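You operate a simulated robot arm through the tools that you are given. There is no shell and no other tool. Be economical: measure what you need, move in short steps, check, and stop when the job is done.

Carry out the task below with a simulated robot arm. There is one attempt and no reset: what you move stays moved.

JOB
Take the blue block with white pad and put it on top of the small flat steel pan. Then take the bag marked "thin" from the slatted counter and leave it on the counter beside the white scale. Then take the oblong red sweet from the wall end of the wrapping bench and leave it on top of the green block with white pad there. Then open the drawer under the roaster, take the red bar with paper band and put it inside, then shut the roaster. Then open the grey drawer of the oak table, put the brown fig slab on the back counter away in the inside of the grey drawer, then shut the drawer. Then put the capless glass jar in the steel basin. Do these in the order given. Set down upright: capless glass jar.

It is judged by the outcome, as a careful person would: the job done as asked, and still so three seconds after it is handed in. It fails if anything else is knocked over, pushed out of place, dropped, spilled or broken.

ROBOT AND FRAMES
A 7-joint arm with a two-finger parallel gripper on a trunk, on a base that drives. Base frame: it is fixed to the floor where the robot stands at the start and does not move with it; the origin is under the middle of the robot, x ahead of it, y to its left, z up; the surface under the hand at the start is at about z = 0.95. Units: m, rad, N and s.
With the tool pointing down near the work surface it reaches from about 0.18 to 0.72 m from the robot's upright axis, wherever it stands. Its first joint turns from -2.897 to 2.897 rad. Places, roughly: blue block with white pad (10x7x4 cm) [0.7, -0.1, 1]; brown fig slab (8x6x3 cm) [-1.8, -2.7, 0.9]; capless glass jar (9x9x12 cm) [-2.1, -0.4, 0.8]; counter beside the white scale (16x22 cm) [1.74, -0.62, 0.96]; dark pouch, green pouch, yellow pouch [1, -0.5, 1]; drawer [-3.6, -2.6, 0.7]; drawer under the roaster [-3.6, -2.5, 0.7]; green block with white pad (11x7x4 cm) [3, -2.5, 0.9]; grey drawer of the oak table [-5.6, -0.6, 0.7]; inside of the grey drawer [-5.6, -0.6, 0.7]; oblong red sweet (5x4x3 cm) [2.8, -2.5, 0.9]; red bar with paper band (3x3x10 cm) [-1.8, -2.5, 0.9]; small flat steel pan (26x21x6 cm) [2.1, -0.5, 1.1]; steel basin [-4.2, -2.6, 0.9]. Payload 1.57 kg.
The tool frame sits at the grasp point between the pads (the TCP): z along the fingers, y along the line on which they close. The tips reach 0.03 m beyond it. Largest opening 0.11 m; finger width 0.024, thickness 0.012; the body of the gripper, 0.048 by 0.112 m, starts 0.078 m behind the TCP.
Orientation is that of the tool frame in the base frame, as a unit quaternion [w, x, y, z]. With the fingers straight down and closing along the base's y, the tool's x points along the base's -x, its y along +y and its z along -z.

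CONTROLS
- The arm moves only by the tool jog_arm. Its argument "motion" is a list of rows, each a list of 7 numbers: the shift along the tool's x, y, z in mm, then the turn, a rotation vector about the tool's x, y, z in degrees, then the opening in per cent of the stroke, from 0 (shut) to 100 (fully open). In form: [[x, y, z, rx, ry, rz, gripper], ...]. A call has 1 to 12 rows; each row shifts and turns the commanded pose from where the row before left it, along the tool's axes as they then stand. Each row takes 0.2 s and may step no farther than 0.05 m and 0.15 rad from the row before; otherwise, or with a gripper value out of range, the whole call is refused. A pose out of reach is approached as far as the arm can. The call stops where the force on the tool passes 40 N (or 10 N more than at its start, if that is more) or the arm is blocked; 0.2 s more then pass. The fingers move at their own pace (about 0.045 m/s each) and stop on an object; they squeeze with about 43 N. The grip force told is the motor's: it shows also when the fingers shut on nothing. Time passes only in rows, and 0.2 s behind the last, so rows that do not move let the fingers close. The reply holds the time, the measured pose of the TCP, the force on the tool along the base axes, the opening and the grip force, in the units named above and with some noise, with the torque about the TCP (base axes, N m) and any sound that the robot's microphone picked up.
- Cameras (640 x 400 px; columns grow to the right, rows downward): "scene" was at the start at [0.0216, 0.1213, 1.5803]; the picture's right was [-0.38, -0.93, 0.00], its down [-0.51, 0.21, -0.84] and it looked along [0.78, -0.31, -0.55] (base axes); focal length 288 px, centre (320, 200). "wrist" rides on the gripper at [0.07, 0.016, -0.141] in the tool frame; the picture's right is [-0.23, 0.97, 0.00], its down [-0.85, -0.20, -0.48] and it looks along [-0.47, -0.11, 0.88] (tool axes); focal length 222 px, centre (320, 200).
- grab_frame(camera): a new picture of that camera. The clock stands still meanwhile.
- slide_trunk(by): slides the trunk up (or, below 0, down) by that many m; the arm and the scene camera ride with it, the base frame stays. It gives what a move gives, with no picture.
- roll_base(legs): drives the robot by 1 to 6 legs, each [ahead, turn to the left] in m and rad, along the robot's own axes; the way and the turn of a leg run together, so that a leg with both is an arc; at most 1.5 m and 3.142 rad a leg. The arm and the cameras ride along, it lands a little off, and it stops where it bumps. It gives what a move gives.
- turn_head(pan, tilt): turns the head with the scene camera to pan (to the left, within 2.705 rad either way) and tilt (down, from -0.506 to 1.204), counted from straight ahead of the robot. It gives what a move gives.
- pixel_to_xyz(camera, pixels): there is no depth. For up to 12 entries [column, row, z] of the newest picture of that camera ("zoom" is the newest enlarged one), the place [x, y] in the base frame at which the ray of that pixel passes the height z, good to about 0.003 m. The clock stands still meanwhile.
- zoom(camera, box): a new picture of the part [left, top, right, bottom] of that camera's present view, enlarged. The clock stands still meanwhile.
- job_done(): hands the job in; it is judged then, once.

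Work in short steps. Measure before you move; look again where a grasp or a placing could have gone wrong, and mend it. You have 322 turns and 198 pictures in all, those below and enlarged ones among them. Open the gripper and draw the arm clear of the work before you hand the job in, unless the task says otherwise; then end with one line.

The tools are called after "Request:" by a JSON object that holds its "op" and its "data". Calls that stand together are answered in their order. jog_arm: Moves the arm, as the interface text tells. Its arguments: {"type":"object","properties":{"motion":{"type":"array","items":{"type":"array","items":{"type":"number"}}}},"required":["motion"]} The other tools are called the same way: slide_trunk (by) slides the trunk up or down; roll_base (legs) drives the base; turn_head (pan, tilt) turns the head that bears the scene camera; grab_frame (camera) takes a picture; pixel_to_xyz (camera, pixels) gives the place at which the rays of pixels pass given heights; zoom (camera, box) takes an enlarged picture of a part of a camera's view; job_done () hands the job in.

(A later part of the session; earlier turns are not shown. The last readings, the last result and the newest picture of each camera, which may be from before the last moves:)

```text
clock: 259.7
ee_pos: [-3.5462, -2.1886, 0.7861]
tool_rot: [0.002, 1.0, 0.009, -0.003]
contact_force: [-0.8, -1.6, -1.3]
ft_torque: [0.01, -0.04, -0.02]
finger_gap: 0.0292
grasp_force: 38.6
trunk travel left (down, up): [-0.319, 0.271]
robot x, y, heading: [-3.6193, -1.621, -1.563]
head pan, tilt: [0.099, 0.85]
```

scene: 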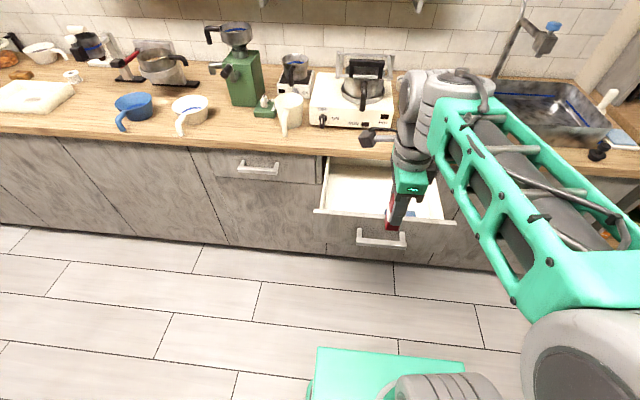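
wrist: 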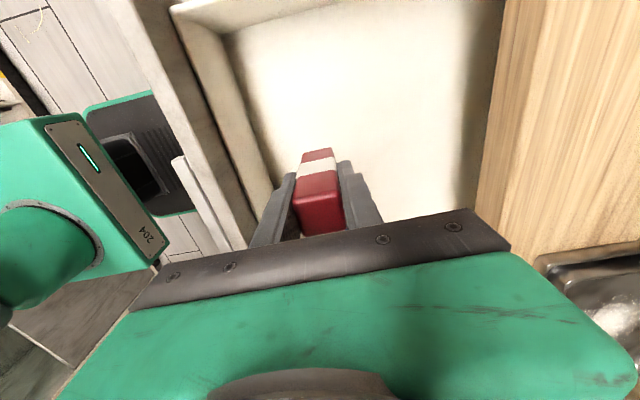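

Request:
{"op": "jog_arm", "data": {"motion": [[0, 0, 2, 0, 0, 0, 10], [0, 0, 2, 0, 0, 0, 10]]}}

Request:
{"op": "jog_arm", "data": {"motion": [[0, 0, 2, 0, 0, 0, 10], [0, 0, 2, 0, 0, 0, 10]]}}

```text
clock: 260.3
ee_pos: [-3.5459, -2.1887, 0.7838]
tool_rot: [0.001, 1.0, 0.008, -0.002]
contact_force: [0.0, 0.5, -0.6]
ft_torque: [-0.01, 0.01, 0.0]
finger_gap: 0.0295
grasp_force: 39.9
trunk travel left (down, up): [-0.319, 0.271]
robot x, y, heading: [-3.623, -1.6216, -1.562]
head pan, tilt: [0.099, 0.85]
```

```text
clock: 260.9
ee_pos: [-3.5454, -2.1895, 0.7787]
tool_rot: [0.0, 1.0, 0.007, -0.003]
contact_force: [-0.3, 0.7, -0.6]
ft_torque: [-0.05, -0.01, -0.02]
finger_gap: 0.0292
grasp_force: 38.7
trunk travel left (down, up): [-0.319, 0.271]
robot x, y, heading: [-3.6204, -1.6227, -1.56]
head pan, tilt: [0.099, 0.85]
```

Request:
{"op": "jog_arm", "data": {"motion": [[0, 0, 2, 0, 0, 0, 10], [0, 0, 2, 0, 0, 0, 10], [0, 0, 2, 0, 0, 0, 10]]}}

Request:
{"op": "zoom", "data": {"camera": "scene", "box": [310, 150, 430, 225]}}

```text
clock: 261.7
ee_pos: [-3.545, -2.1885, 0.7744]
tool_rot: [0.001, 1.0, 0.008, -0.003]
contact_force: [-0.6, 0.6, 2.7]
ft_torque: [0.1, 0.12, 0.04]
finger_gap: 0.0293
grasp_force: 38.8
trunk travel left (down, up): [-0.319, 0.271]
robot x, y, heading: [-3.6179, -1.6218, -1.562]
head pan, tilt: [0.099, 0.85]
```

```text
5.33 times, centred on (370, 188) of scene
```

zoom: 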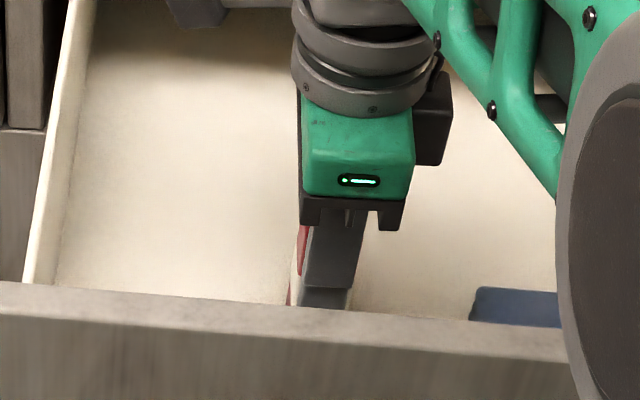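

Floor contact felt. Open gently and rise straight up.

Request:
{"op": "jog_arm", "data": {"motion": [[0, 0, 0, 0, 0, 0, 45], [0, 0, 0, 0, 0, 0, 55], [0, 0, 0, 0, 0, 0, 55], [0, 0, -30, 0, 0, 0, 55], [0, 0, -40, 0, 0, 0, 55], [0, 0, -40, 0, 0, 0, 55], [0, 0, -40, 0, 0, 0, 55], [0, 0, -40, 0, 0, 0, 55]]}}

Request:
{"op": "grab_frame", "data": {"camera": "wrist"}}

Request:
{"op": "zoom", "data": {"camera": "scene", "box": [230, 100, 490, 262]}}

```text
clock: 263.5
ee_pos: [-3.5432, -2.189, 0.9644]
tool_rot: [-0.001, 1.0, 0.008, -0.003]
contact_force: [-0.1, -0.9, 0.4]
ft_torque: [0.03, 0.02, 0.01]
finger_gap: 0.061
grasp_force: 0.0
trunk travel left (down, up): [-0.319, 0.271]
robot x, y, heading: [-3.6249, -1.6236, -1.562]
head pan, tilt: [0.099, 0.85]
```

```text
94 pictures are left
```

wrist: 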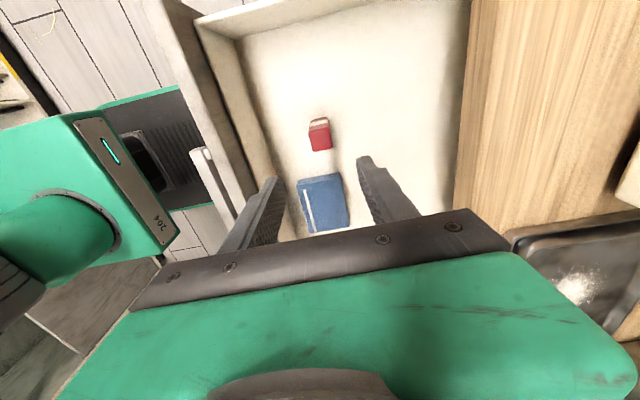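

```text
2.46 times, centred on (360, 181) of scene
```

zoom: 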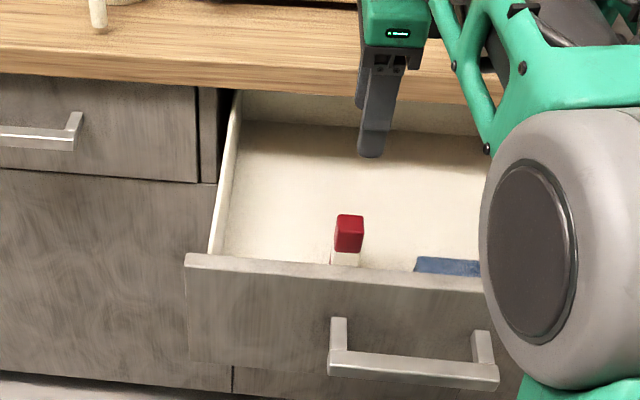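

Bar stands in the drawer. Back off, then tilt the gripper horizontal with fingers shut to push the drawer closed.

Request:
{"op": "jog_arm", "data": {"motion": [[0, 0, -40, 0, 0, 0, 0], [0, 0, -20, 0, 0, 0, 0]]}}

Request:
{"op": "roll_base", "data": {"legs": [[-0.22, 0]]}}

Request:
{"op": "jog_arm", "data": {"motion": [[0, -40, 0, 0, 0, 0, 0], [0, -30, 0, -8.2, 0, 0, 0], [0, 0, 0, -8.2, 0, 0, 0], [0, 0, 0, -8.2, 0, 0, 0], [0, 0, 0, -8.2, 0, 0, 0], [0, 0, 0, -8.2, 0, 0, 0], [0, 0, 0, -8.2, 0, 0, 0], [0, 0, 0, -8.2, 0, 0, 0], [0, 0, 0, -8.2, 0, 0, 0], [0, 0, 0, -8.2, 0, 0, 0], [0, 0, 0, -8.2, 0, 0, 0], [0, 0, 0, -8.0, 0, 0, 0]]}}

Request:
{"op": "grab_frame", "data": {"camera": "scene"}}

```text
clock: 264.1
ee_pos: [-3.5449, -2.1899, 1.0223]
tool_rot: [-0.001, 1.0, 0.008, -0.002]
contact_force: [-0.2, 0.3, -0.5]
ft_torque: [-0.05, 0.0, 0.01]
finger_gap: 0.0086
grasp_force: 0.2
trunk travel left (down, up): [-0.319, 0.271]
robot x, y, heading: [-3.6233, -1.6176, -1.564]
head pan, tilt: [0.099, 0.85]
```

```text
clock: 265.8
ee_pos: [-3.5477, -1.9666, 1.023]
tool_rot: [0.001, 1.0, 0.006, -0.003]
contact_force: [0.1, -0.3, -0.2]
ft_torque: [0.03, 0.01, 0.0]
finger_gap: 0.0001
grasp_force: 21.4
trunk travel left (down, up): [-0.319, 0.271]
robot x, y, heading: [-3.6238, -1.3972, -1.564]
head pan, tilt: [0.099, 0.85]
```

```text
clock: 267.8
ee_pos: [-3.5566, -1.9047, 1.1898]
tool_rot: [0.451, 0.885, 0.086, 0.078]
contact_force: [0.8, -0.2, -0.2]
ft_torque: [0.01, 0.0, 0.01]
finger_gap: 0.0
grasp_force: 21.4
out of reach, approached as far as the arm can: row 2, 5, 6, 7, 8, 9
trunk travel left (down, up): [-0.319, 0.271]
robot x, y, heading: [-3.6236, -1.3966, -1.567]
head pan, tilt: [0.099, 0.85]
stopped in row 9: the arm was blocked; the commanded pose is now the measured one
```

```text
92 pictures are left
```

scene: 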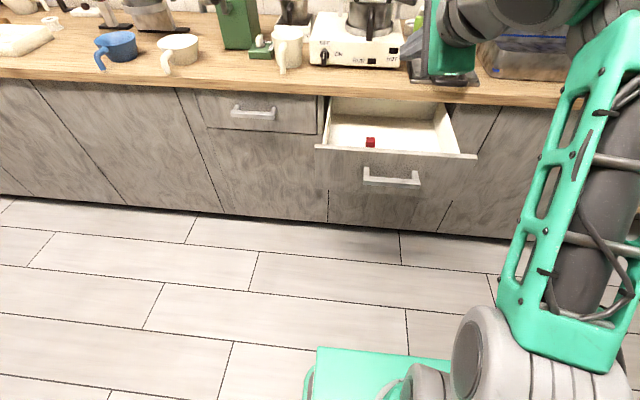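

The tilt was blocked by the arm's own limits at this height. Lower and extend a bit, then continue tilting.

Request:
{"op": "jog_arm", "data": {"motion": [[-5, -28, 32, 0, 0, 0, 0], [-5, -28, 32, 0, 0, 0, 0], [-5, -28, 32, 0, 0, 0, 0], [-5, -28, 32, 0, 0, 0, 0], [-5, -28, 32, 0, 0, 0, 0], [-5, -28, 32, 0, 0, 0, 0]]}}

Request:
{"op": "jog_arm", "data": {"motion": [[0, 0, 0, -8, 0, 0, 0], [0, 0, 0, -8, 0, 0, 0], [0, 0, 0, -8, 0, 0, 0], [0, 0, 0, -8, 0, 0, 0]]}}

Request:
{"op": "grab_frame", "data": {"camera": "scene"}}

```text
clock: 268.2
ee_pos: [-3.5737, -1.9647, 1.0271]
tool_rot: [0.329, 0.937, 0.053, 0.1]
contact_force: [0.8, -0.1, 0.0]
ft_torque: [0.01, 0.0, 0.01]
finger_gap: 0.0
grasp_force: 21.6
trunk travel left (down, up): [-0.319, 0.271]
robot x, y, heading: [-3.6242, -1.3976, -1.567]
head pan, tilt: [0.099, 0.85]
stopped in row 2: the arm was blocked; the commanded pose is now the measured one
```

```text
clock: 268.7
ee_pos: [-3.5846, -1.9793, 0.8973]
tool_rot: [0.297, 0.947, 0.015, 0.124]
contact_force: [0.3, -0.4, 1.0]
ft_torque: [0.0, 0.01, 0.0]
finger_gap: 0.0001
grasp_force: 20.9
trunk travel left (down, up): [-0.319, 0.271]
robot x, y, heading: [-3.625, -1.3944, -1.567]
head pan, tilt: [0.099, 0.85]
stopped in row 2: the arm was blocked; the commanded pose is now the measured one
```

```text
91 pictures are left
```

scene: 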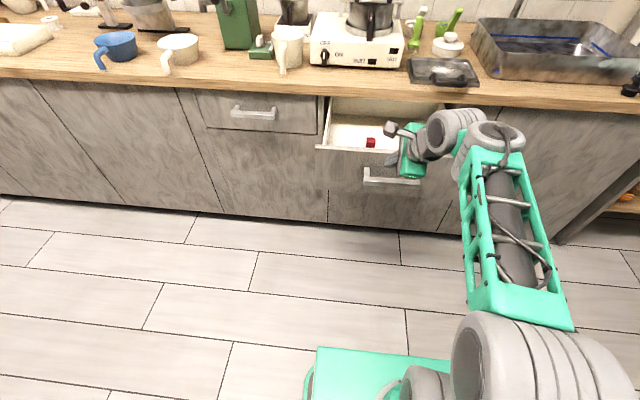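

The arm settled tilted ~37° at TCP (-3.585,-1.979,0.897). That's enough to push on the handle bar: lower the tips to handle height just in front of it.

Request:
{"op": "jog_arm", "data": {"motion": [[-6, -14, 14, 0, 0, 0, 0], [-6, -14, 14, 0, 0, 0, 0]]}}

Request:
{"op": "zoom", "data": {"camera": "scene", "box": [290, 90, 490, 215]}}

Request:
{"op": "grab_frame", "data": {"camera": "wrist"}}

```text
clock: 269.3
ee_pos: [-3.5876, -1.9719, 0.8675]
tool_rot: [0.308, 0.943, 0.016, 0.123]
contact_force: [-0.1, 0.4, -1.0]
ft_torque: [-0.01, -0.01, 0.01]
finger_gap: 0.0002
grasp_force: 21.5
trunk travel left (down, up): [-0.319, 0.271]
robot x, y, heading: [-3.6262, -1.3956, -1.567]
head pan, tilt: [0.099, 0.85]
```

```text
3.20 times, centred on (390, 152) of scene
```

zoom: 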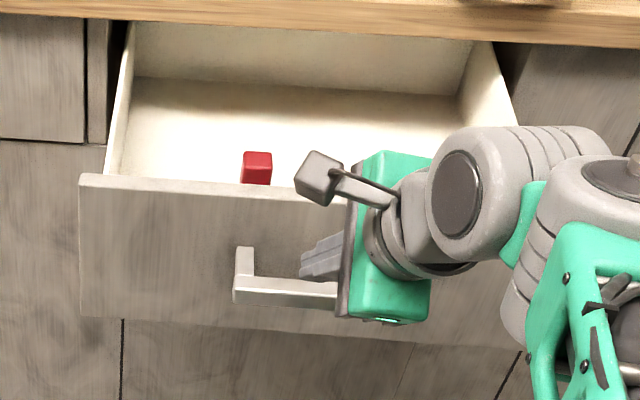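

```text
89 pictures are left
```

wrist: 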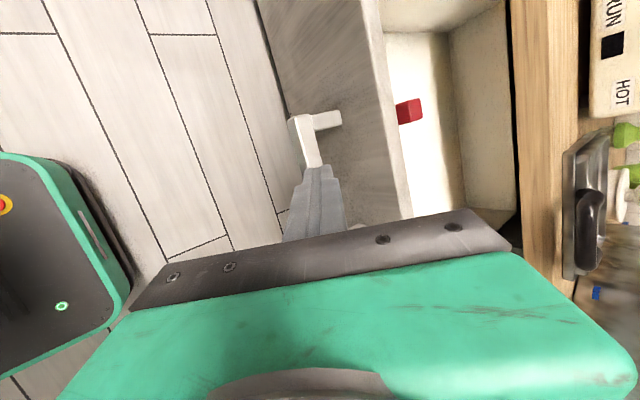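

Lower another 5 cm so the tips meet the handle bar itself.

Request:
{"op": "jog_arm", "data": {"motion": [[-6, -14, 20, 0, 0, 0, 0], [-6, -14, 20, 0, 0, 0, 0]]}}

Request:
{"op": "grab_frame", "data": {"camera": "wrist"}}

Request:
{"op": "zoom", "data": {"camera": "scene", "box": [290, 90, 490, 215]}}

```text
clock: 269.9
ee_pos: [-3.5884, -1.9715, 0.8174]
tool_rot: [0.309, 0.943, 0.016, 0.124]
contact_force: [0.6, 0.0, -0.4]
ft_torque: [0.02, -0.03, -0.05]
finger_gap: 0.0001
grasp_force: 21.7
trunk travel left (down, up): [-0.319, 0.271]
robot x, y, heading: [-3.6233, -1.3971, -1.562]
head pan, tilt: [0.099, 0.85]
```

```text
88 pictures are left
```

wrist: 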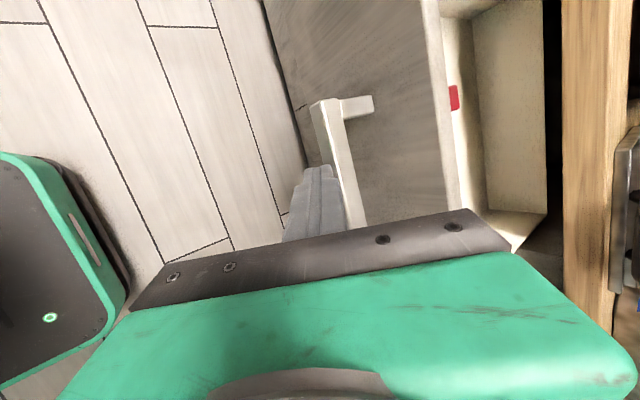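

```text
3.20 times, centred on (390, 152) of scene
```

zoom: 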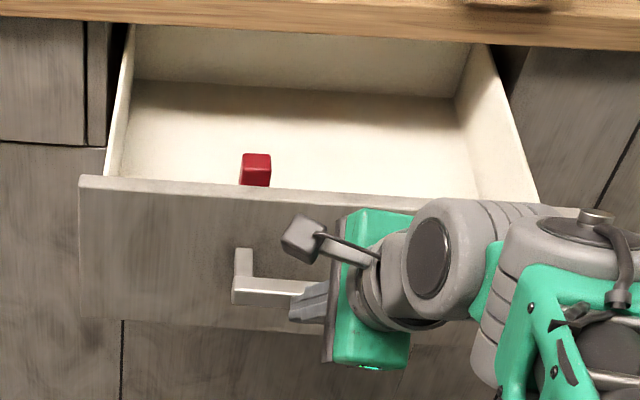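

Tips are right in front of the handle bar. Push by driving forward 0.12 m.

Request:
{"op": "roll_base", "data": {"legs": [[0.12, 0]]}}

Request:
{"op": "zoom", "data": {"camera": "scene", "box": [250, 70, 490, 220]}}

```text
clock: 271.2
ee_pos: [-3.5891, -2.0905, 0.8177]
tool_rot: [0.308, 0.943, 0.017, 0.123]
contact_force: [0.5, 0.0, 0.7]
ft_torque: [0.0, -0.04, -0.01]
finger_gap: 0.0001
grasp_force: 21.0
trunk travel left (down, up): [-0.319, 0.271]
robot x, y, heading: [-3.6227, -1.514, -1.57]
head pan, tilt: [0.099, 0.85]
```

```text
2.67 times, centred on (370, 145) of scene
```

zoom: 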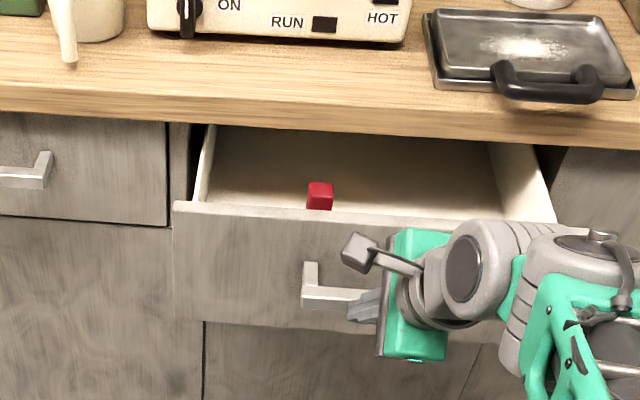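

Works and the bar stays standing. Continue.

Request:
{"op": "roll_base", "data": {"legs": [[0.12, 0]]}}

Request:
{"op": "zoom", "data": {"camera": "scene", "box": [250, 70, 490, 220]}}

```text
clock: 272.4
ee_pos: [-3.5869, -2.2128, 0.8171]
tool_rot: [0.307, 0.944, 0.017, 0.123]
contact_force: [-0.3, 0.8, -0.4]
ft_torque: [0.0, 0.01, 0.0]
finger_gap: 0.0001
grasp_force: 21.6
trunk travel left (down, up): [-0.319, 0.271]
robot x, y, heading: [-3.6236, -1.6365, -1.566]
head pan, tilt: [0.099, 0.85]
```

```text
2.67 times, centred on (370, 145) of scene
```

zoom: 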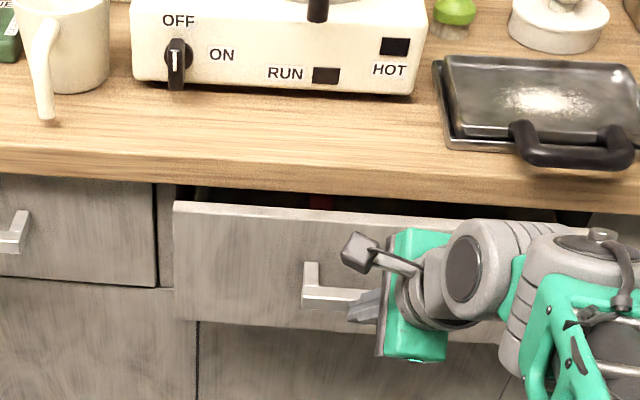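

Request:
{"op": "roll_base", "data": {"legs": [[0.06, 0]]}}

Request:
{"op": "zoom", "data": {"camera": "scene", "box": [250, 70, 490, 220]}}

```text
clock: 273.5
ee_pos: [-3.5889, -2.2673, 0.8163]
tool_rot: [0.304, 0.945, 0.016, 0.122]
contact_force: [0.0, 1.1, 0.6]
ft_torque: [0.02, -0.01, 0.0]
finger_gap: 0.0
grasp_force: 21.0
trunk travel left (down, up): [-0.319, 0.271]
robot x, y, heading: [-3.623, -1.6981, -1.574]
head pan, tilt: [0.099, 0.85]
stopped in leg 1: the force on the tool passed its limit at 53 N (the readings are from after the stop); the commanded pose is now the measured one
```

```text
2.67 times, centred on (370, 145) of scene
```

zoom: 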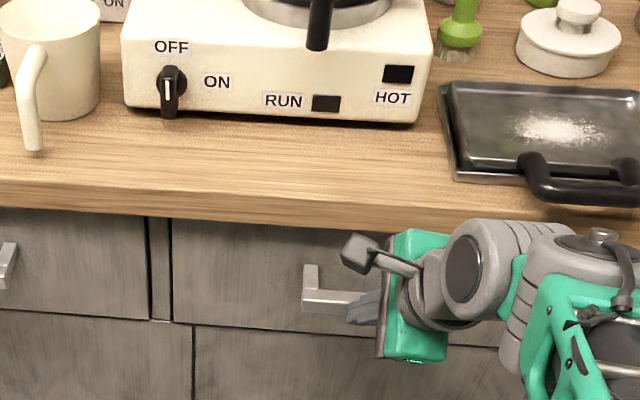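

The drawer is flush. Back away and check.

Request:
{"op": "roll_base", "data": {"legs": [[-0.3, 0]]}}

Request:
{"op": "grab_frame", "data": {"camera": "scene"}}

```text
clock: 275.5
ee_pos: [-3.5874, -1.9696, 0.8161]
tool_rot: [0.303, 0.945, 0.018, 0.123]
contact_force: [0.6, 0.3, -0.2]
ft_torque: [-0.02, -0.03, -0.01]
finger_gap: 0.0002
grasp_force: 21.1
trunk travel left (down, up): [-0.319, 0.271]
robot x, y, heading: [-3.6241, -1.3987, -1.564]
head pan, tilt: [0.099, 0.85]
```

```text
83 pictures are left
```

scene: 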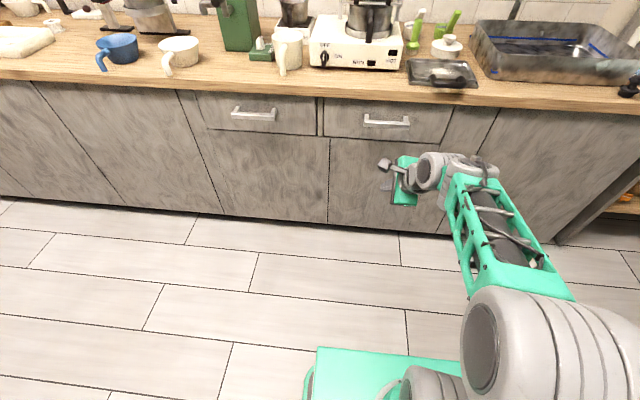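

The drawer is shut. Next: the oak table. First restore the gripper to point straight down in its standard yaw, raising the trunk a little.

Request:
{"op": "slide_trunk", "data": {"by": 0.15}}

Request:
{"op": "jog_arm", "data": {"motion": [[0, 0, 0, 7, 0, 0, 30], [0, 0, 0, 7, 0, 0, 30], [0, 0, 0, 7, 0, 0, 30], [0, 0, 0, 7, 0, 0, 30], [0, 0, 0, 7, 0, 0, 30], [0, 0, 0, 0, -6.3, 0, 30], [0, 0, 0, 0, -6.3, 0, 30], [0, 0, 0, 0, 0, -8.3, 30], [0, 0, 0, 0, 0, -8.3, 30], [0, 0, 0, 0, 0, -8.3, 30], [0, 0, 0, 0, 0, -8.3, 30], [0, 0, 0, 0, 0, -8.3, 30]]}}

Request:
{"op": "jog_arm", "data": {"motion": [[0, 0, 0, 0, 0, -8.3, 60], [0, 0, 0, 0, 0, -8.3, 60], [0, 0, 0, 0, 0, -8.3, 60], [0, 0, 0, 0, 0, -8.3, 60], [0, 0, 0, 0, 0, -8.3, 60]]}}

```text
clock: 277.3
ee_pos: [-3.5885, -1.9696, 0.9672]
tool_rot: [0.303, 0.945, 0.018, 0.124]
contact_force: [-0.6, 0.8, -0.4]
ft_torque: [0.03, 0.01, -0.02]
finger_gap: 0.0
grasp_force: 21.6
trunk travel left (down, up): [-0.469, 0.121]
robot x, y, heading: [-3.6245, -1.3998, -1.565]
head pan, tilt: [0.099, 0.85]
```

```text
clock: 279.9
ee_pos: [-3.5884, -1.9701, 0.9658]
tool_rot: [0.012, 0.914, 0.405, -0.002]
contact_force: [-0.1, 1.3, 0.0]
ft_torque: [-0.02, 0.0, 0.01]
finger_gap: 0.0327
grasp_force: 0.0
trunk travel left (down, up): [-0.469, 0.121]
robot x, y, heading: [-3.6225, -1.3983, -1.564]
head pan, tilt: [0.099, 0.85]
```

```text
clock: 281.1
ee_pos: [-3.5877, -1.9698, 0.9658]
tool_rot: [0.011, 0.712, 0.702, -0.006]
contact_force: [0.6, 0.0, -1.0]
ft_torque: [-0.03, 0.01, -0.01]
finger_gap: 0.0661
grasp_force: 0.2
trunk travel left (down, up): [-0.469, 0.121]
robot x, y, heading: [-3.6277, -1.3956, -1.567]
head pan, tilt: [0.099, 0.85]
```

Now standard pose. Retract, turn to face -x, and look ahead.

Request:
{"op": "jog_arm", "data": {"motion": [[40, 0, -20, 0, 0, 0, 60], [40, 0, -40, 0, 0, 0, 60], [40, 0, -40, 0, 0, 0, 60]]}}

Request:
{"op": "roll_base", "data": {"legs": [[0, -1.575], [0.4, 0]]}}

Request:
{"op": "turn_head", "data": {"pan": -0.3, "tilt": 0.45}}

Request:
{"op": "grab_frame", "data": {"camera": "scene"}}

```text
refused: row 2 steps farther than a row can; nothing moved
```

```text
clock: 283.7
ee_pos: [-4.0327, -1.8385, 0.9658]
tool_rot: [0.007, 0.932, 0.363, -0.01]
contact_force: [-0.2, -0.9, -0.2]
ft_torque: [0.03, 0.02, -0.01]
finger_gap: 0.066
grasp_force: 0.1
trunk travel left (down, up): [-0.469, 0.121]
robot x, y, heading: [-3.6374, -1.4202, -2.249]
head pan, tilt: [0.099, 0.85]
stopped in leg 1: the robot was blocked; the commanded pose is now the measured one
```

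```text
clock: 284.5
ee_pos: [-4.0325, -1.8378, 0.9655]
tool_rot: [0.006, 0.932, 0.362, -0.009]
contact_force: [-1.5, -0.2, -0.5]
ft_torque: [-0.01, 0.01, -0.03]
finger_gap: 0.066
grasp_force: 0.1
trunk travel left (down, up): [-0.469, 0.121]
robot x, y, heading: [-3.6357, -1.4209, -2.254]
head pan, tilt: [-0.3, 0.45]
```

```text
82 pictures are left
```

scene: 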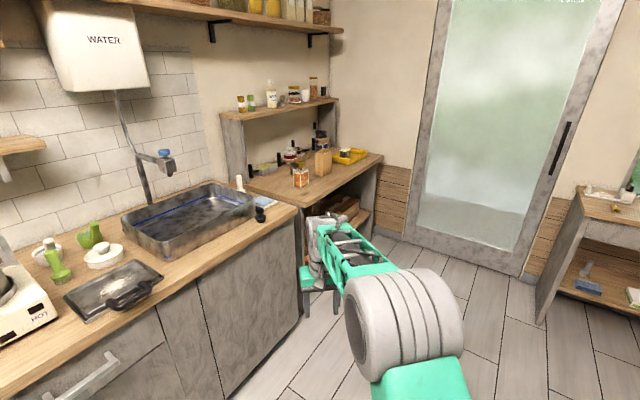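

The turn was blocked, probably the rear touching the vitrine. Look back to check, then move off it.

Request:
{"op": "turn_head", "data": {"pan": -2.3, "tilt": 0.6}}

Request:
{"op": "grab_frame", "data": {"camera": "scene"}}

```text
clock: 286.5
ee_pos: [-4.0325, -1.8374, 0.966]
tool_rot: [0.008, 0.931, 0.364, -0.01]
contact_force: [0.0, 0.7, 0.4]
ft_torque: [0.01, 0.05, 0.03]
finger_gap: 0.0663
grasp_force: 0.0
trunk travel left (down, up): [-0.469, 0.121]
robot x, y, heading: [-3.6401, -1.4189, -2.254]
head pan, tilt: [-2.3, 0.6]
```

```text
81 pictures are left
```

scene: 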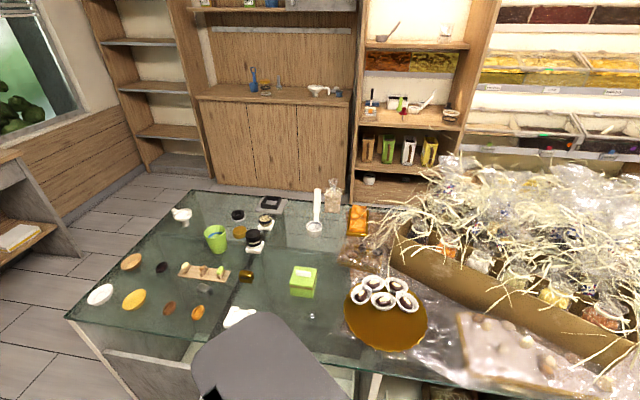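

Items on the vitrine are undisturbed. Move forward 0.12 m and finish the turn.

Request:
{"op": "roll_base", "data": {"legs": [[0.15, 0], [0, -0.89], [0.5, 0]]}}

Request:
{"op": "turn_head", "data": {"pan": -0.35, "tilt": 0.4}}

Request:
{"op": "grab_frame", "data": {"camera": "scene"}}

```text
clock: 292.7
ee_pos: [-4.8069, -1.4842, 0.9658]
tool_rot: [0.002, 0.997, -0.08, -0.011]
contact_force: [0.0, 0.1, 0.0]
ft_torque: [0.01, 0.0, -0.02]
finger_gap: 0.0656
grasp_force: 0.0
trunk travel left (down, up): [-0.469, 0.121]
robot x, y, heading: [-4.2362, -1.5371, 3.126]
head pan, tilt: [-2.3, 0.6]
```

```text
clock: 294.6
ee_pos: [-4.8065, -1.4851, 0.9664]
tool_rot: [0.003, 0.997, -0.08, -0.012]
contact_force: [-0.1, 1.0, -0.2]
ft_torque: [0.0, 0.01, -0.04]
finger_gap: 0.0661
grasp_force: 0.0
trunk travel left (down, up): [-0.469, 0.121]
robot x, y, heading: [-4.2359, -1.5369, 3.129]
head pan, tilt: [-0.351, 0.4]
```

```text
80 pictures are left
```

scene: 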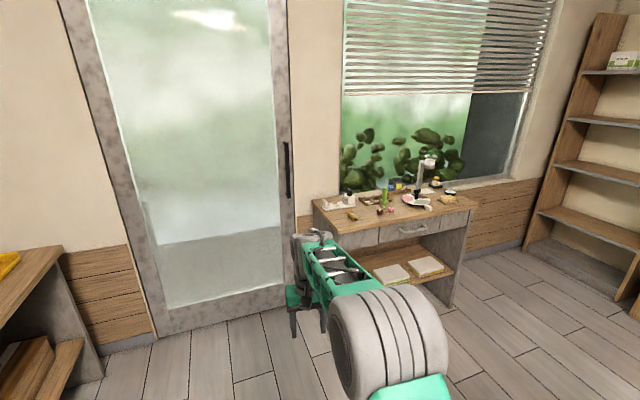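

The oak table with its grey drawer is at (410,225). Measure its position.

Request:
{"op": "pixel_to_xyz", "data": {"camera": "scene", "pixels": [[332, 232, 0.82], [476, 208, 0.82], [412, 231, 0.72], [332, 232, 0.78], [476, 208, 0.78], [412, 231, 0.68], [450, 305, 0.0]]}}

Request:
{"op": "zoom", "data": {"camera": "scene", "box": [300, 150, 500, 310]}}

```text
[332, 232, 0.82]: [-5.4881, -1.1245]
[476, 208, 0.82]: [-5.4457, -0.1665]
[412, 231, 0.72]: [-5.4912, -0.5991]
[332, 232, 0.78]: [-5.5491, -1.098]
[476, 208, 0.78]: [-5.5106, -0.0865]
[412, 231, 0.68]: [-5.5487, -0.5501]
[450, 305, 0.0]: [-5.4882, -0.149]
```

```text
2.50 times, centred on (400, 230) of scene
```

zoom: 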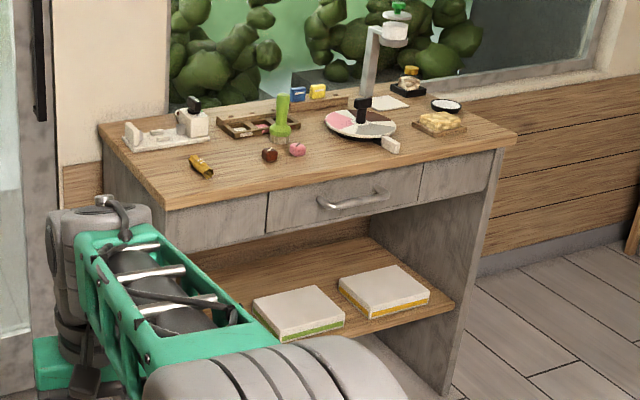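

Table front is at x≈-5.47, handle ≈(-5.49,-0.60,0.72). Retract the arm and drive around to face it.

Request:
{"op": "jog_arm", "data": {"motion": [[38, 0, -10, 0, 0, 0, 60], [38, 0, -10, 0, 0, 0, 60], [38, 0, -10, 0, 0, 0, 60], [38, 0, -10, 0, 0, 0, 60]]}}

Request:
{"op": "roll_base", "data": {"legs": [[0.6, 0], [0, -1.555], [0.93, 0], [0, 1.571]]}}

Request:
{"op": "turn_head", "data": {"pan": 0.0, "tilt": 0.8}}

Request:
{"op": "grab_frame", "data": {"camera": "scene"}}

```text
clock: 295.6
ee_pos: [-4.655, -1.5081, 1.0022]
tool_rot: [0.002, 0.997, -0.08, -0.013]
contact_force: [1.1, 0.2, 0.3]
ft_torque: [0.01, -0.03, -0.03]
finger_gap: 0.066
grasp_force: 0.1
trunk travel left (down, up): [-0.469, 0.121]
robot x, y, heading: [-4.2342, -1.5382, 3.13]
head pan, tilt: [-0.351, 0.4]
```

```text
clock: 311.1
ee_pos: [-5.2801, -0.568, 1.0019]
tool_rot: [0.003, 0.998, -0.064, -0.013]
contact_force: [-0.5, -0.6, -0.4]
ft_torque: [0.0, -0.03, 0.01]
finger_gap: 0.0659
grasp_force: 0.1
trunk travel left (down, up): [-0.469, 0.121]
robot x, y, heading: [-4.8605, -0.5847, -3.123]
head pan, tilt: [-0.351, 0.4]
```

```text
clock: 312.0
ee_pos: [-5.2804, -0.5676, 1.0025]
tool_rot: [0.003, 0.998, -0.064, -0.013]
contact_force: [-0.1, 0.2, 0.0]
ft_torque: [0.01, 0.01, -0.01]
finger_gap: 0.0659
grasp_force: 0.0
trunk travel left (down, up): [-0.469, 0.121]
robot x, y, heading: [-4.8565, -0.5838, -3.125]
head pan, tilt: [0.0, 0.799]
```

```text
78 pictures are left
```

scene: 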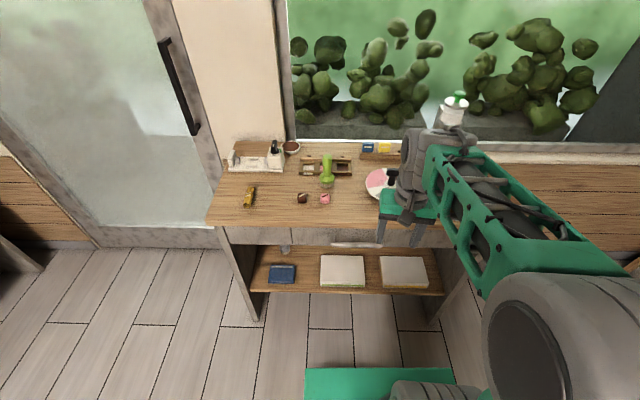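

Check the space behind (vitrine end) before manoeuvring, and get the handle's position.

Request:
{"op": "pixel_to_xyz", "data": {"camera": "scene", "pixels": [[355, 244, 0.74], [355, 244, 0.72], [355, 244, 0.7], [320, 227, 0.82], [320, 227, 0.8], [333, 243, 0.72], [378, 245, 0.72]]}}

Request:
{"op": "turn_head", "data": {"pan": 2.6, "tilt": 0.7}}

Request:
{"op": "grab_frame", "data": {"camera": "scene"}}

```text
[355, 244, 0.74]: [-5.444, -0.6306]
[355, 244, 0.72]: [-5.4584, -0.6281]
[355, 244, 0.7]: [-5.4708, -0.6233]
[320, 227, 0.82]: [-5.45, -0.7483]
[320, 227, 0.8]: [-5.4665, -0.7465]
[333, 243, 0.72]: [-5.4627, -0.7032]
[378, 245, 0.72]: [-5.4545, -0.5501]
```

```text
clock: 314.4
ee_pos: [-5.2796, -0.5681, 1.0025]
tool_rot: [0.003, 0.998, -0.065, -0.012]
contact_force: [0.0, 0.1, 0.1]
ft_torque: [-0.01, -0.02, -0.01]
finger_gap: 0.0659
grasp_force: 0.0
trunk travel left (down, up): [-0.469, 0.121]
robot x, y, heading: [-4.8582, -0.5832, -3.124]
head pan, tilt: [2.601, 0.7]
```

```text
77 pictures are left
```

scene: 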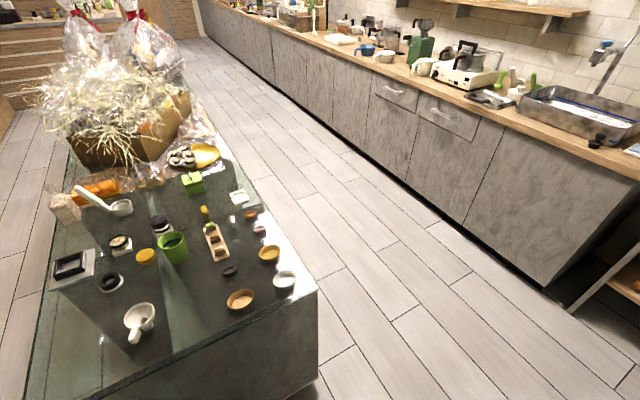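

Request:
{"op": "pixel_to_xyz", "data": {"camera": "scene", "pixels": [[318, 292, 0.85], [70, 395, 0.85], [318, 390, 0.0], [235, 160, 0.85]]}}

```text
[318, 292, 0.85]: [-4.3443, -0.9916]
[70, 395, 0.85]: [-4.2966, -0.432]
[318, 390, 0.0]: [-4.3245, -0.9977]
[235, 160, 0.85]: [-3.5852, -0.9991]
```

Vitrine end is at x≈-4.32; I may back to x≈-4.72. Back 0.14, lower trunk 0.2, extend and pitch the gripper horizontal as before.

Request:
{"op": "roll_base", "data": {"legs": [[-0.14, 0]]}}

Request:
{"op": "slide_trunk", "data": {"by": -0.2}}

Request:
{"op": "jog_arm", "data": {"motion": [[-38, 0, -30, 0, 0, -7.3, 60], [-38, 0, -30, 0, 0, 0, 60], [-38, 0, -30, 0, 0, 0, 60], [0, 0, 0, 0, -8.2, 0, 60], [0, 0, 0, 0, -8.2, 0, 60], [0, 0, 0, 0, -8.2, 0, 60], [0, 0, 0, 0, -8.2, 0, 60], [0, 0, 0, 0, -8.2, 0, 60], [0, 0, 0, 0, -8.2, 0, 60], [0, 0, 0, 0, -8.2, 0, 60], [0, 0, 0, 0, -8.2, 0, 60], [0, 0, 0, 0, -8.2, 0, 60]]}}

```text
clock: 315.7
ee_pos: [-5.138, -0.5668, 1.0022]
tool_rot: [0.003, 0.998, -0.063, -0.013]
contact_force: [0.3, -0.1, -0.2]
ft_torque: [-0.02, -0.01, -0.03]
finger_gap: 0.0662
grasp_force: 0.1
trunk travel left (down, up): [-0.469, 0.121]
robot x, y, heading: [-4.7157, -0.5796, -3.119]
head pan, tilt: [2.601, 0.7]
```

```text
clock: 317.9
ee_pos: [-5.1395, -0.5661, 0.8027]
tool_rot: [0.003, 0.998, -0.062, -0.013]
contact_force: [-0.3, 0.0, -0.2]
ft_torque: [-0.03, -0.01, -0.01]
finger_gap: 0.0658
grasp_force: 0.0
trunk travel left (down, up): [-0.269, 0.321]
robot x, y, heading: [-4.7144, -0.5781, -3.12]
head pan, tilt: [2.601, 0.7]
```

```text
clock: 320.5
ee_pos: [-5.2484, -0.5606, 0.8958]
tool_rot: [0.002, 0.792, 0.0, -0.611]
contact_force: [0.5, 0.5, 0.0]
ft_torque: [0.0, 0.01, -0.03]
finger_gap: 0.0659
grasp_force: 0.1
trunk travel left (down, up): [-0.269, 0.321]
robot x, y, heading: [-4.7195, -0.5838, -3.12]
head pan, tilt: [2.601, 0.7]
```

Finish the pitch (14.7°) and roll 90°.

Request:
{"op": "jog_arm", "data": {"motion": [[0, 0, 0, 0, -7.35, 0, 60], [0, 0, 0, 0, -7.35, 0, 60], [0, 0, 0, 0, 0, 8.5, 60], [0, 0, 0, 0, 0, 8.5, 60], [0, 0, 0, 0, 0, 8.5, 60], [0, 0, 0, 0, 0, 8.5, 60], [0, 0, 0, 0, 0, 8.5, 60], [0, 0, 0, 0, 0, 8.5, 60], [0, 0, 0, 0, 0, 8.5, 60], [0, 0, 0, 0, 0, 8.5, 60], [0, 0, 0, 0, 0, 8.5, 60], [0, 0, 0, 0, 0, 8.5, 60]]}}

Request:
{"op": "jog_arm", "data": {"motion": [[0, 0, 0, 0, 0, 5, 60], [0, -40, 0, 0, 0, 0, 60], [0, -40, 0, 0, 0, 0, 60], [0, -40, 0, 0, 0, 0, 60], [0, -40, 0, 0, 0, 0, 60]]}}

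Request:
{"op": "turn_head", "data": {"pan": 0.0, "tilt": 0.7}}

Request:
{"op": "grab_frame", "data": {"camera": "scene"}}

Request:
{"op": "grab_frame", "data": {"camera": "wrist"}}

```text
clock: 323.1
ee_pos: [-5.2508, -0.5621, 0.8955]
tool_rot: [0.479, 0.521, -0.479, -0.519]
contact_force: [0.2, 0.2, -0.3]
ft_torque: [-0.01, 0.01, 0.01]
finger_gap: 0.0661
grasp_force: 0.1
trunk travel left (down, up): [-0.269, 0.321]
robot x, y, heading: [-4.7191, -0.5842, -3.118]
head pan, tilt: [2.601, 0.7]
```

```text
clock: 324.3
ee_pos: [-5.2498, -0.5618, 0.7369]
tool_rot: [-0.5, -0.499, 0.502, 0.499]
contact_force: [-0.5, -0.2, -0.1]
ft_torque: [0.01, -0.01, -0.01]
finger_gap: 0.0659
grasp_force: 0.2
trunk travel left (down, up): [-0.269, 0.321]
robot x, y, heading: [-4.718, -0.5807, -3.124]
head pan, tilt: [2.601, 0.7]
```

```text
clock: 326.6
ee_pos: [-5.2507, -0.5621, 0.736]
tool_rot: [-0.501, -0.5, 0.501, 0.498]
contact_force: [-0.4, -0.1, 0.1]
ft_torque: [0.01, 0.05, 0.01]
finger_gap: 0.0659
grasp_force: 0.0
trunk travel left (down, up): [-0.269, 0.321]
robot x, y, heading: [-4.7194, -0.5835, -3.119]
head pan, tilt: [0.0, 0.7]
```

```text
76 pictures are left
```

scene: 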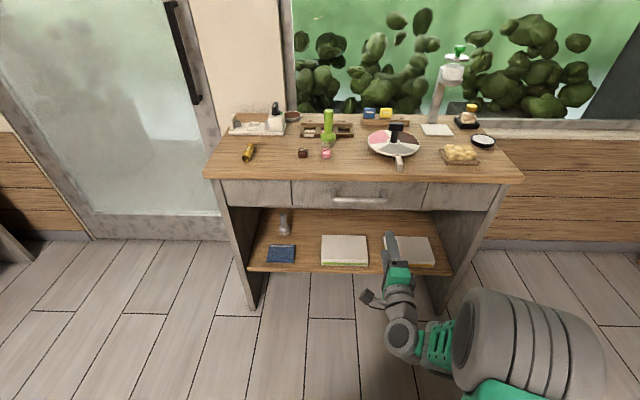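

```text
75 pictures are left
```

wrist: 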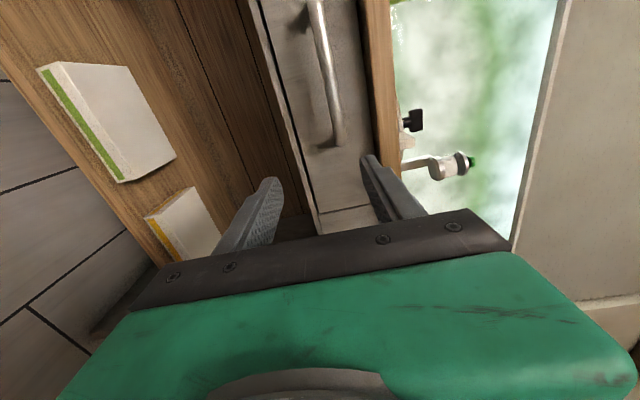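

From the wrist view the handle lies ≈(y -0.632, z 0.763). Cross-check with the scene picture (333,199)-(387,199).

Request:
{"op": "pixel_to_xyz", "data": {"camera": "scene", "pixels": [[334, 201, 0.76], [386, 201, 0.76], [360, 201, 0.74], [360, 201, 0.78], [360, 180, 0.82], [360, 209, 0.7], [360, 206, 0.72]]}}

Request:
{"op": "pixel_to_xyz", "data": {"camera": "wrist", "pixels": [[318, 10, 0.76], [338, 140, 0.76], [328, 75, 0.765], [328, 75, 0.77]]}}

```text
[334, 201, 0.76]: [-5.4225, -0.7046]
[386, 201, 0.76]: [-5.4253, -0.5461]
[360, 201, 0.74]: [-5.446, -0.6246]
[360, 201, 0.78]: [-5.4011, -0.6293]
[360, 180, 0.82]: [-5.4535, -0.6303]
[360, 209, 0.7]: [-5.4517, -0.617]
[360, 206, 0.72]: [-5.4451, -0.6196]
```

```text
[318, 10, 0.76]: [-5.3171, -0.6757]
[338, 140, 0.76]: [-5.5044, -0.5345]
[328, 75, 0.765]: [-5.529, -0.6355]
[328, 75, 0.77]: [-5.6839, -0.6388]
```

Handle: x≈-5.42, y≈-0.628, z≈0.760. Align laterally, then drive 0.09 m forward.

Request:
{"op": "jog_arm", "data": {"motion": [[33, 12, 0, 0, 0, 0, 60], [33, 12, 0, 0, 0, 0, 60]]}}

Request:
{"op": "roll_base", "data": {"legs": [[0.09, 0]]}}

Request:
{"op": "grab_frame", "data": {"camera": "wrist"}}

```text
clock: 327.2
ee_pos: [-5.2487, -0.6284, 0.7592]
tool_rot: [-0.5, -0.5, 0.502, 0.498]
contact_force: [-0.2, -0.1, 0.2]
ft_torque: [0.0, -0.01, -0.01]
finger_gap: 0.0658
grasp_force: 0.1
trunk travel left (down, up): [-0.269, 0.321]
robot x, y, heading: [-4.7138, -0.5807, -3.12]
head pan, tilt: [0.0, 0.7]
```

```text
clock: 328.3
ee_pos: [-5.3368, -0.631, 0.7592]
tool_rot: [-0.5, -0.499, 0.501, 0.499]
contact_force: [-0.1, 0.1, 0.3]
ft_torque: [0.02, 0.0, -0.04]
finger_gap: 0.0661
grasp_force: 0.0
trunk travel left (down, up): [-0.269, 0.321]
robot x, y, heading: [-4.8044, -0.581, -3.118]
head pan, tilt: [0.0, 0.7]
```

```text
74 pictures are left
```

wrist: 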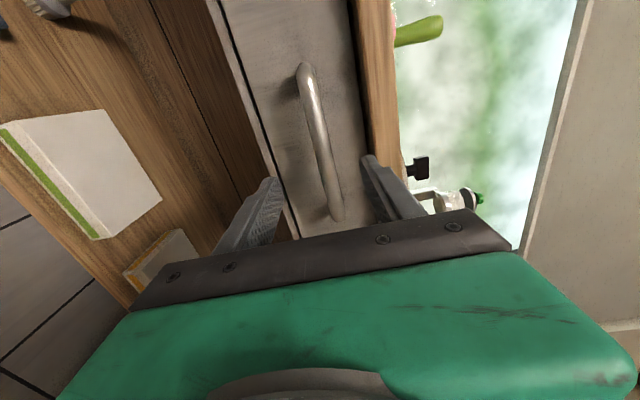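

Handle is centred between fingers. Narrow to 42%, jog forward 75 mm gently and close.

Request:
{"op": "jog_arm", "data": {"motion": [[0, 2, 20, 0, 0, 0, 42], [0, 0, 25, 0, 0, 0, 42], [0, 0, 20, 0, 0, 0, 42], [0, 0, 10, 0, 0, 0, 42], [0, 0, 0, 0, 0, 0, 0], [0, 0, 0, 0, 0, 0, 0], [0, 0, 0, 0, 0, 0, 0]]}}

Request:
{"op": "grab_frame", "data": {"camera": "wrist"}}

```text
clock: 329.9
ee_pos: [-5.4014, -0.6306, 0.7642]
tool_rot: [0.503, 0.498, -0.499, -0.5]
contact_force: [1.9, -0.3, 19.2]
ft_torque: [0.31, 0.41, -0.01]
finger_gap: 0.0179
grasp_force: 24.4
out of reach, approached as far as the arm can: row 4
trunk travel left (down, up): [-0.269, 0.321]
robot x, y, heading: [-4.8042, -0.5836, -3.122]
head pan, tilt: [0.0, 0.7]
```

```text
73 pictures are left
```

wrist: 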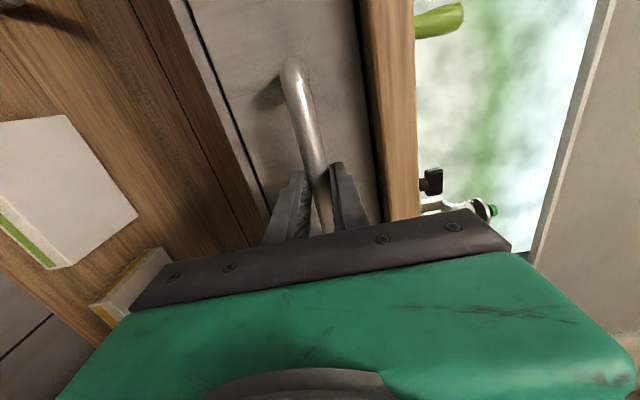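

Gripped on the handle with some vertical load (19 N up); ease 4 mm up and pull back.

Request:
{"op": "jog_arm", "data": {"motion": [[0, 4, -5, 0, 0, 0, 0], [0, 0, -15, 0, 0, 0, 0], [0, 0, -20, 0, 0, 0, 0], [0, 0, -20, 0, 0, 0, 0]]}}

Request:
{"op": "zoom", "data": {"camera": "scene", "box": [200, 80, 520, 280]}}

```text
clock: 330.9
ee_pos: [-5.3409, -0.6297, 0.7635]
tool_rot: [0.5, 0.502, -0.501, -0.497]
contact_force: [2.6, 3.2, -4.8]
ft_torque: [0.22, -0.14, 0.27]
finger_gap: 0.0177
grasp_force: 32.6
trunk travel left (down, up): [-0.269, 0.321]
robot x, y, heading: [-4.8066, -0.5789, -3.118]
head pan, tilt: [0.0, 0.7]
```

```text
2.00 times, centred on (360, 180) of scene
```

zoom: 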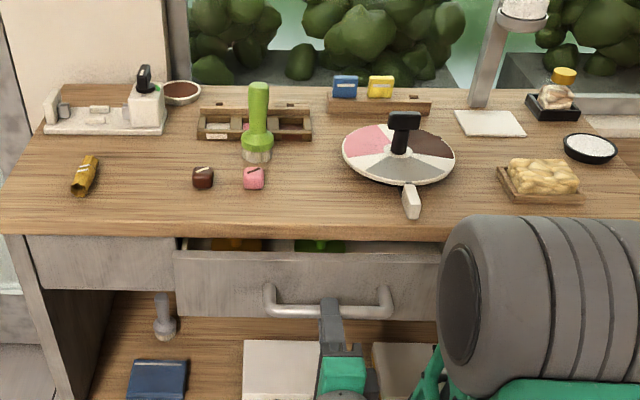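

Opening. Pull a bit more by arm, then back the base.

Request:
{"op": "jog_arm", "data": {"motion": [[0, 0, -20, 0, 0, 0, 0], [0, 0, -20, 0, 0, 0, 0], [0, 0, -15, 0, 0, 0, 0]]}}

Request:
{"op": "roll_base", "data": {"legs": [[-0.11, 0]]}}

Request:
{"op": "grab_frame", "data": {"camera": "scene"}}

```text
clock: 331.7
ee_pos: [-5.2849, -0.6309, 0.7635]
tool_rot: [0.5, 0.502, -0.501, -0.497]
contact_force: [1.3, 3.0, -17.5]
ft_torque: [0.2, -0.41, 0.07]
finger_gap: 0.0177
grasp_force: 32.3
trunk travel left (down, up): [-0.269, 0.321]
robot x, y, heading: [-4.8057, -0.5825, -3.124]
head pan, tilt: [0.0, 0.7]
```

```text
clock: 332.9
ee_pos: [-5.1778, -0.6305, 0.765]
tool_rot: [0.501, 0.504, -0.5, -0.495]
contact_force: [-0.2, -18.8, -25.4]
ft_torque: [0.13, -0.58, 0.89]
finger_gap: 0.0177
grasp_force: 32.9
trunk travel left (down, up): [-0.269, 0.321]
robot x, y, heading: [-4.6975, -0.58, -3.117]
head pan, tilt: [0.0, 0.7]
```

```text
71 pictures are left
```

scene: 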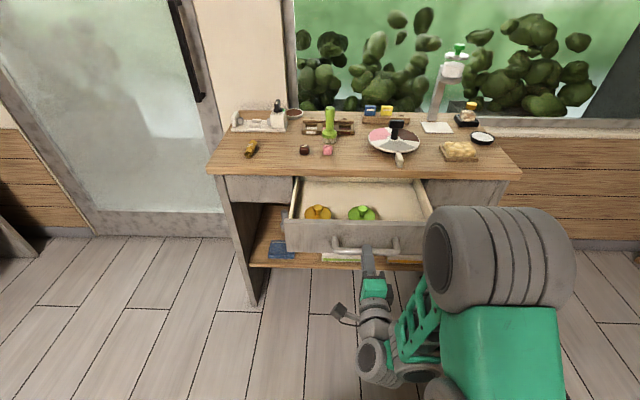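

Drawer is open ~0.22 m. Ease the load and release, then back away.

Request:
{"op": "jog_arm", "data": {"motion": [[3, -3, 0, 0, 0, 0, 0], [0, 0, 0, 0, 0, 0, 40], [0, 0, 0, 0, 0, 0, 42], [0, 0, -20, 0, 0, 0, 42]]}}

Request:
{"op": "zoom", "data": {"camera": "scene", "box": [240, 150, 480, 300]}}

```text
clock: 333.9
ee_pos: [-5.1571, -0.6324, 0.7613]
tool_rot: [0.5, 0.503, -0.503, -0.494]
contact_force: [0.1, -0.3, -1.4]
ft_torque: [0.0, 0.01, -0.03]
finger_gap: 0.0463
grasp_force: 0.0
trunk travel left (down, up): [-0.269, 0.321]
robot x, y, heading: [-4.6982, -0.5786, -3.114]
head pan, tilt: [0.0, 0.7]
```

```text
2.67 times, centred on (360, 225) of scene
```

zoom: 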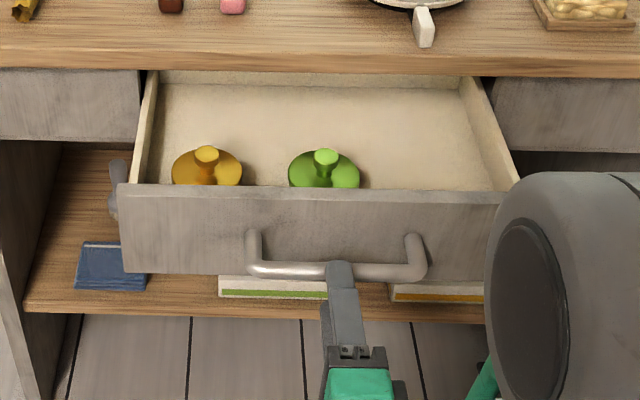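

Retreat another 20 mm with the arm, then 30 mm with the base.

Request:
{"op": "jog_arm", "data": {"motion": [[0, 0, -12, 0, 0, 0, 42], [0, 0, -10, 0, 0, 0, 42]]}}

Request:
{"op": "roll_base", "data": {"legs": [[-0.03, 0]]}}

Request:
{"op": "zoom", "data": {"camera": "scene", "box": [240, 150, 480, 300]}}

```text
clock: 334.5
ee_pos: [-5.1353, -0.6317, 0.7623]
tool_rot: [0.502, 0.502, -0.501, -0.495]
contact_force: [0.4, -0.6, -0.2]
ft_torque: [0.03, 0.02, -0.02]
finger_gap: 0.0459
grasp_force: 0.0
trunk travel left (down, up): [-0.269, 0.321]
robot x, y, heading: [-4.6974, -0.5795, -3.116]
head pan, tilt: [0.0, 0.7]
```

```text
clock: 335.3
ee_pos: [-5.104, -0.6322, 0.762]
tool_rot: [0.501, 0.502, -0.501, -0.496]
contact_force: [0.5, 0.3, -0.1]
ft_torque: [-0.03, 0.01, -0.03]
finger_gap: 0.046
grasp_force: 0.0
trunk travel left (down, up): [-0.269, 0.321]
robot x, y, heading: [-4.6661, -0.5795, -3.12]
head pan, tilt: [0.0, 0.7]
```

```text
2.67 times, centred on (360, 225) of scene
```

zoom: 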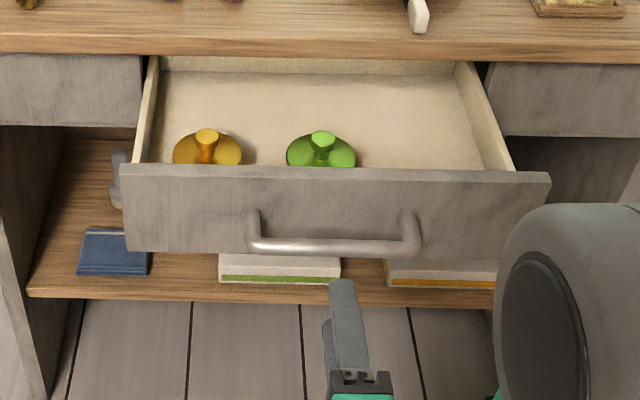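

Clear of the handle. Raise the trunk, pitch the gripper down, then move forward a little for turning room.

Request:
{"op": "slide_trunk", "data": {"by": 0.27}}

Request:
{"op": "jog_arm", "data": {"motion": [[0, 0, 0, 8.2, 0, 0, 60], [0, 0, 0, 8.2, 0, 0, 60], [0, 0, 0, 8.2, 0, 0, 60], [0, 0, 0, 8.2, 0, 0, 60], [0, 0, 0, 8.2, 0, 0, 60], [0, 0, 0, 8.2, 0, 0, 60], [0, 0, 0, 8.2, 0, 0, 60], [0, 0, 0, 8.2, 0, 0, 60], [0, 0, 0, 8.2, 0, 0, 60], [0, 0, 0, 8.2, 0, 0, 60], [0, 0, 0, 8.0, 0, 0, 60]]}}

Request:
{"op": "roll_base", "data": {"legs": [[0.17, 0], [0, 1.55], [0.95, 0]]}}

```text
clock: 338.1
ee_pos: [-5.1048, -0.6308, 1.032]
tool_rot: [0.502, 0.502, -0.501, -0.495]
contact_force: [0.1, 0.6, -0.3]
ft_torque: [-0.01, 0.0, 0.01]
finger_gap: 0.046
grasp_force: 0.0
trunk travel left (down, up): [-0.539, 0.051]
robot x, y, heading: [-4.6682, -0.5776, -3.119]
head pan, tilt: [0.0, 0.7]
```

```text
clock: 339.5
ee_pos: [-5.0737, -0.5949, 0.8736]
tool_rot: [0.304, 0.66, -0.585, -0.36]
contact_force: [-0.9, 0.4, 0.1]
ft_torque: [0.0, -0.03, 0.01]
finger_gap: 0.066
grasp_force: 0.0
out of reach, approached as far as the arm can: row 2, 3, 4, 5, 6, 7
trunk travel left (down, up): [-0.539, 0.051]
robot x, y, heading: [-4.6678, -0.577, -3.113]
head pan, tilt: [0.0, 0.7]
stopped in row 7: the arm was blocked; the commanded pose is now the measured one
```

```text
clock: 349.3
ee_pos: [-4.7855, -1.928, 0.8726]
tool_rot: [0.471, 0.879, 0.06, -0.038]
contact_force: [0.0, -0.1, -0.2]
ft_torque: [0.01, 0.02, -0.01]
finger_gap: 0.0661
grasp_force: 0.1
trunk travel left (down, up): [-0.539, 0.051]
robot x, y, heading: [-4.8054, -1.5228, -1.53]
head pan, tilt: [0.0, 0.7]
```

The pitch was again limited near the body. Extend outward and up, then complete the pitch-down.

Request:
{"op": "jog_arm", "data": {"motion": [[-6, 44, 11, 0, 0, 0, 60], [-6, 44, 11, 0, 0, 0, 60], [-6, 44, 11, 0, 0, 0, 60], [-6, 44, 11, 0, 0, 0, 60], [0, 0, 0, 8, 0, 0, 60], [0, 0, 0, 8, 0, 0, 60], [0, 0, 0, 8, 0, 0, 60], [0, 0, 0, 8, 0, 0, 60], [0, 0, 0, 8, 0, 0, 60], [0, 0, 0, 8, 0, 0, 60], [0, 0, 0, 8, 0, 0, 60]]}}

```text
clock: 350.9
ee_pos: [-4.8029, -1.9275, 0.8722]
tool_rot: [0.462, 0.875, 0.11, -0.099]
contact_force: [0.7, 0.3, 0.2]
ft_torque: [-0.01, -0.01, -0.01]
finger_gap: 0.0658
grasp_force: 0.0
out of reach, approached as far as the arm can: row 1, 2, 3, 4, 5, 6, 7
trunk travel left (down, up): [-0.539, 0.051]
robot x, y, heading: [-4.8055, -1.5189, -1.531]
head pan, tilt: [0.0, 0.7]
stopped in row 7: the arm was blocked; the commanded pose is now the measured one
```

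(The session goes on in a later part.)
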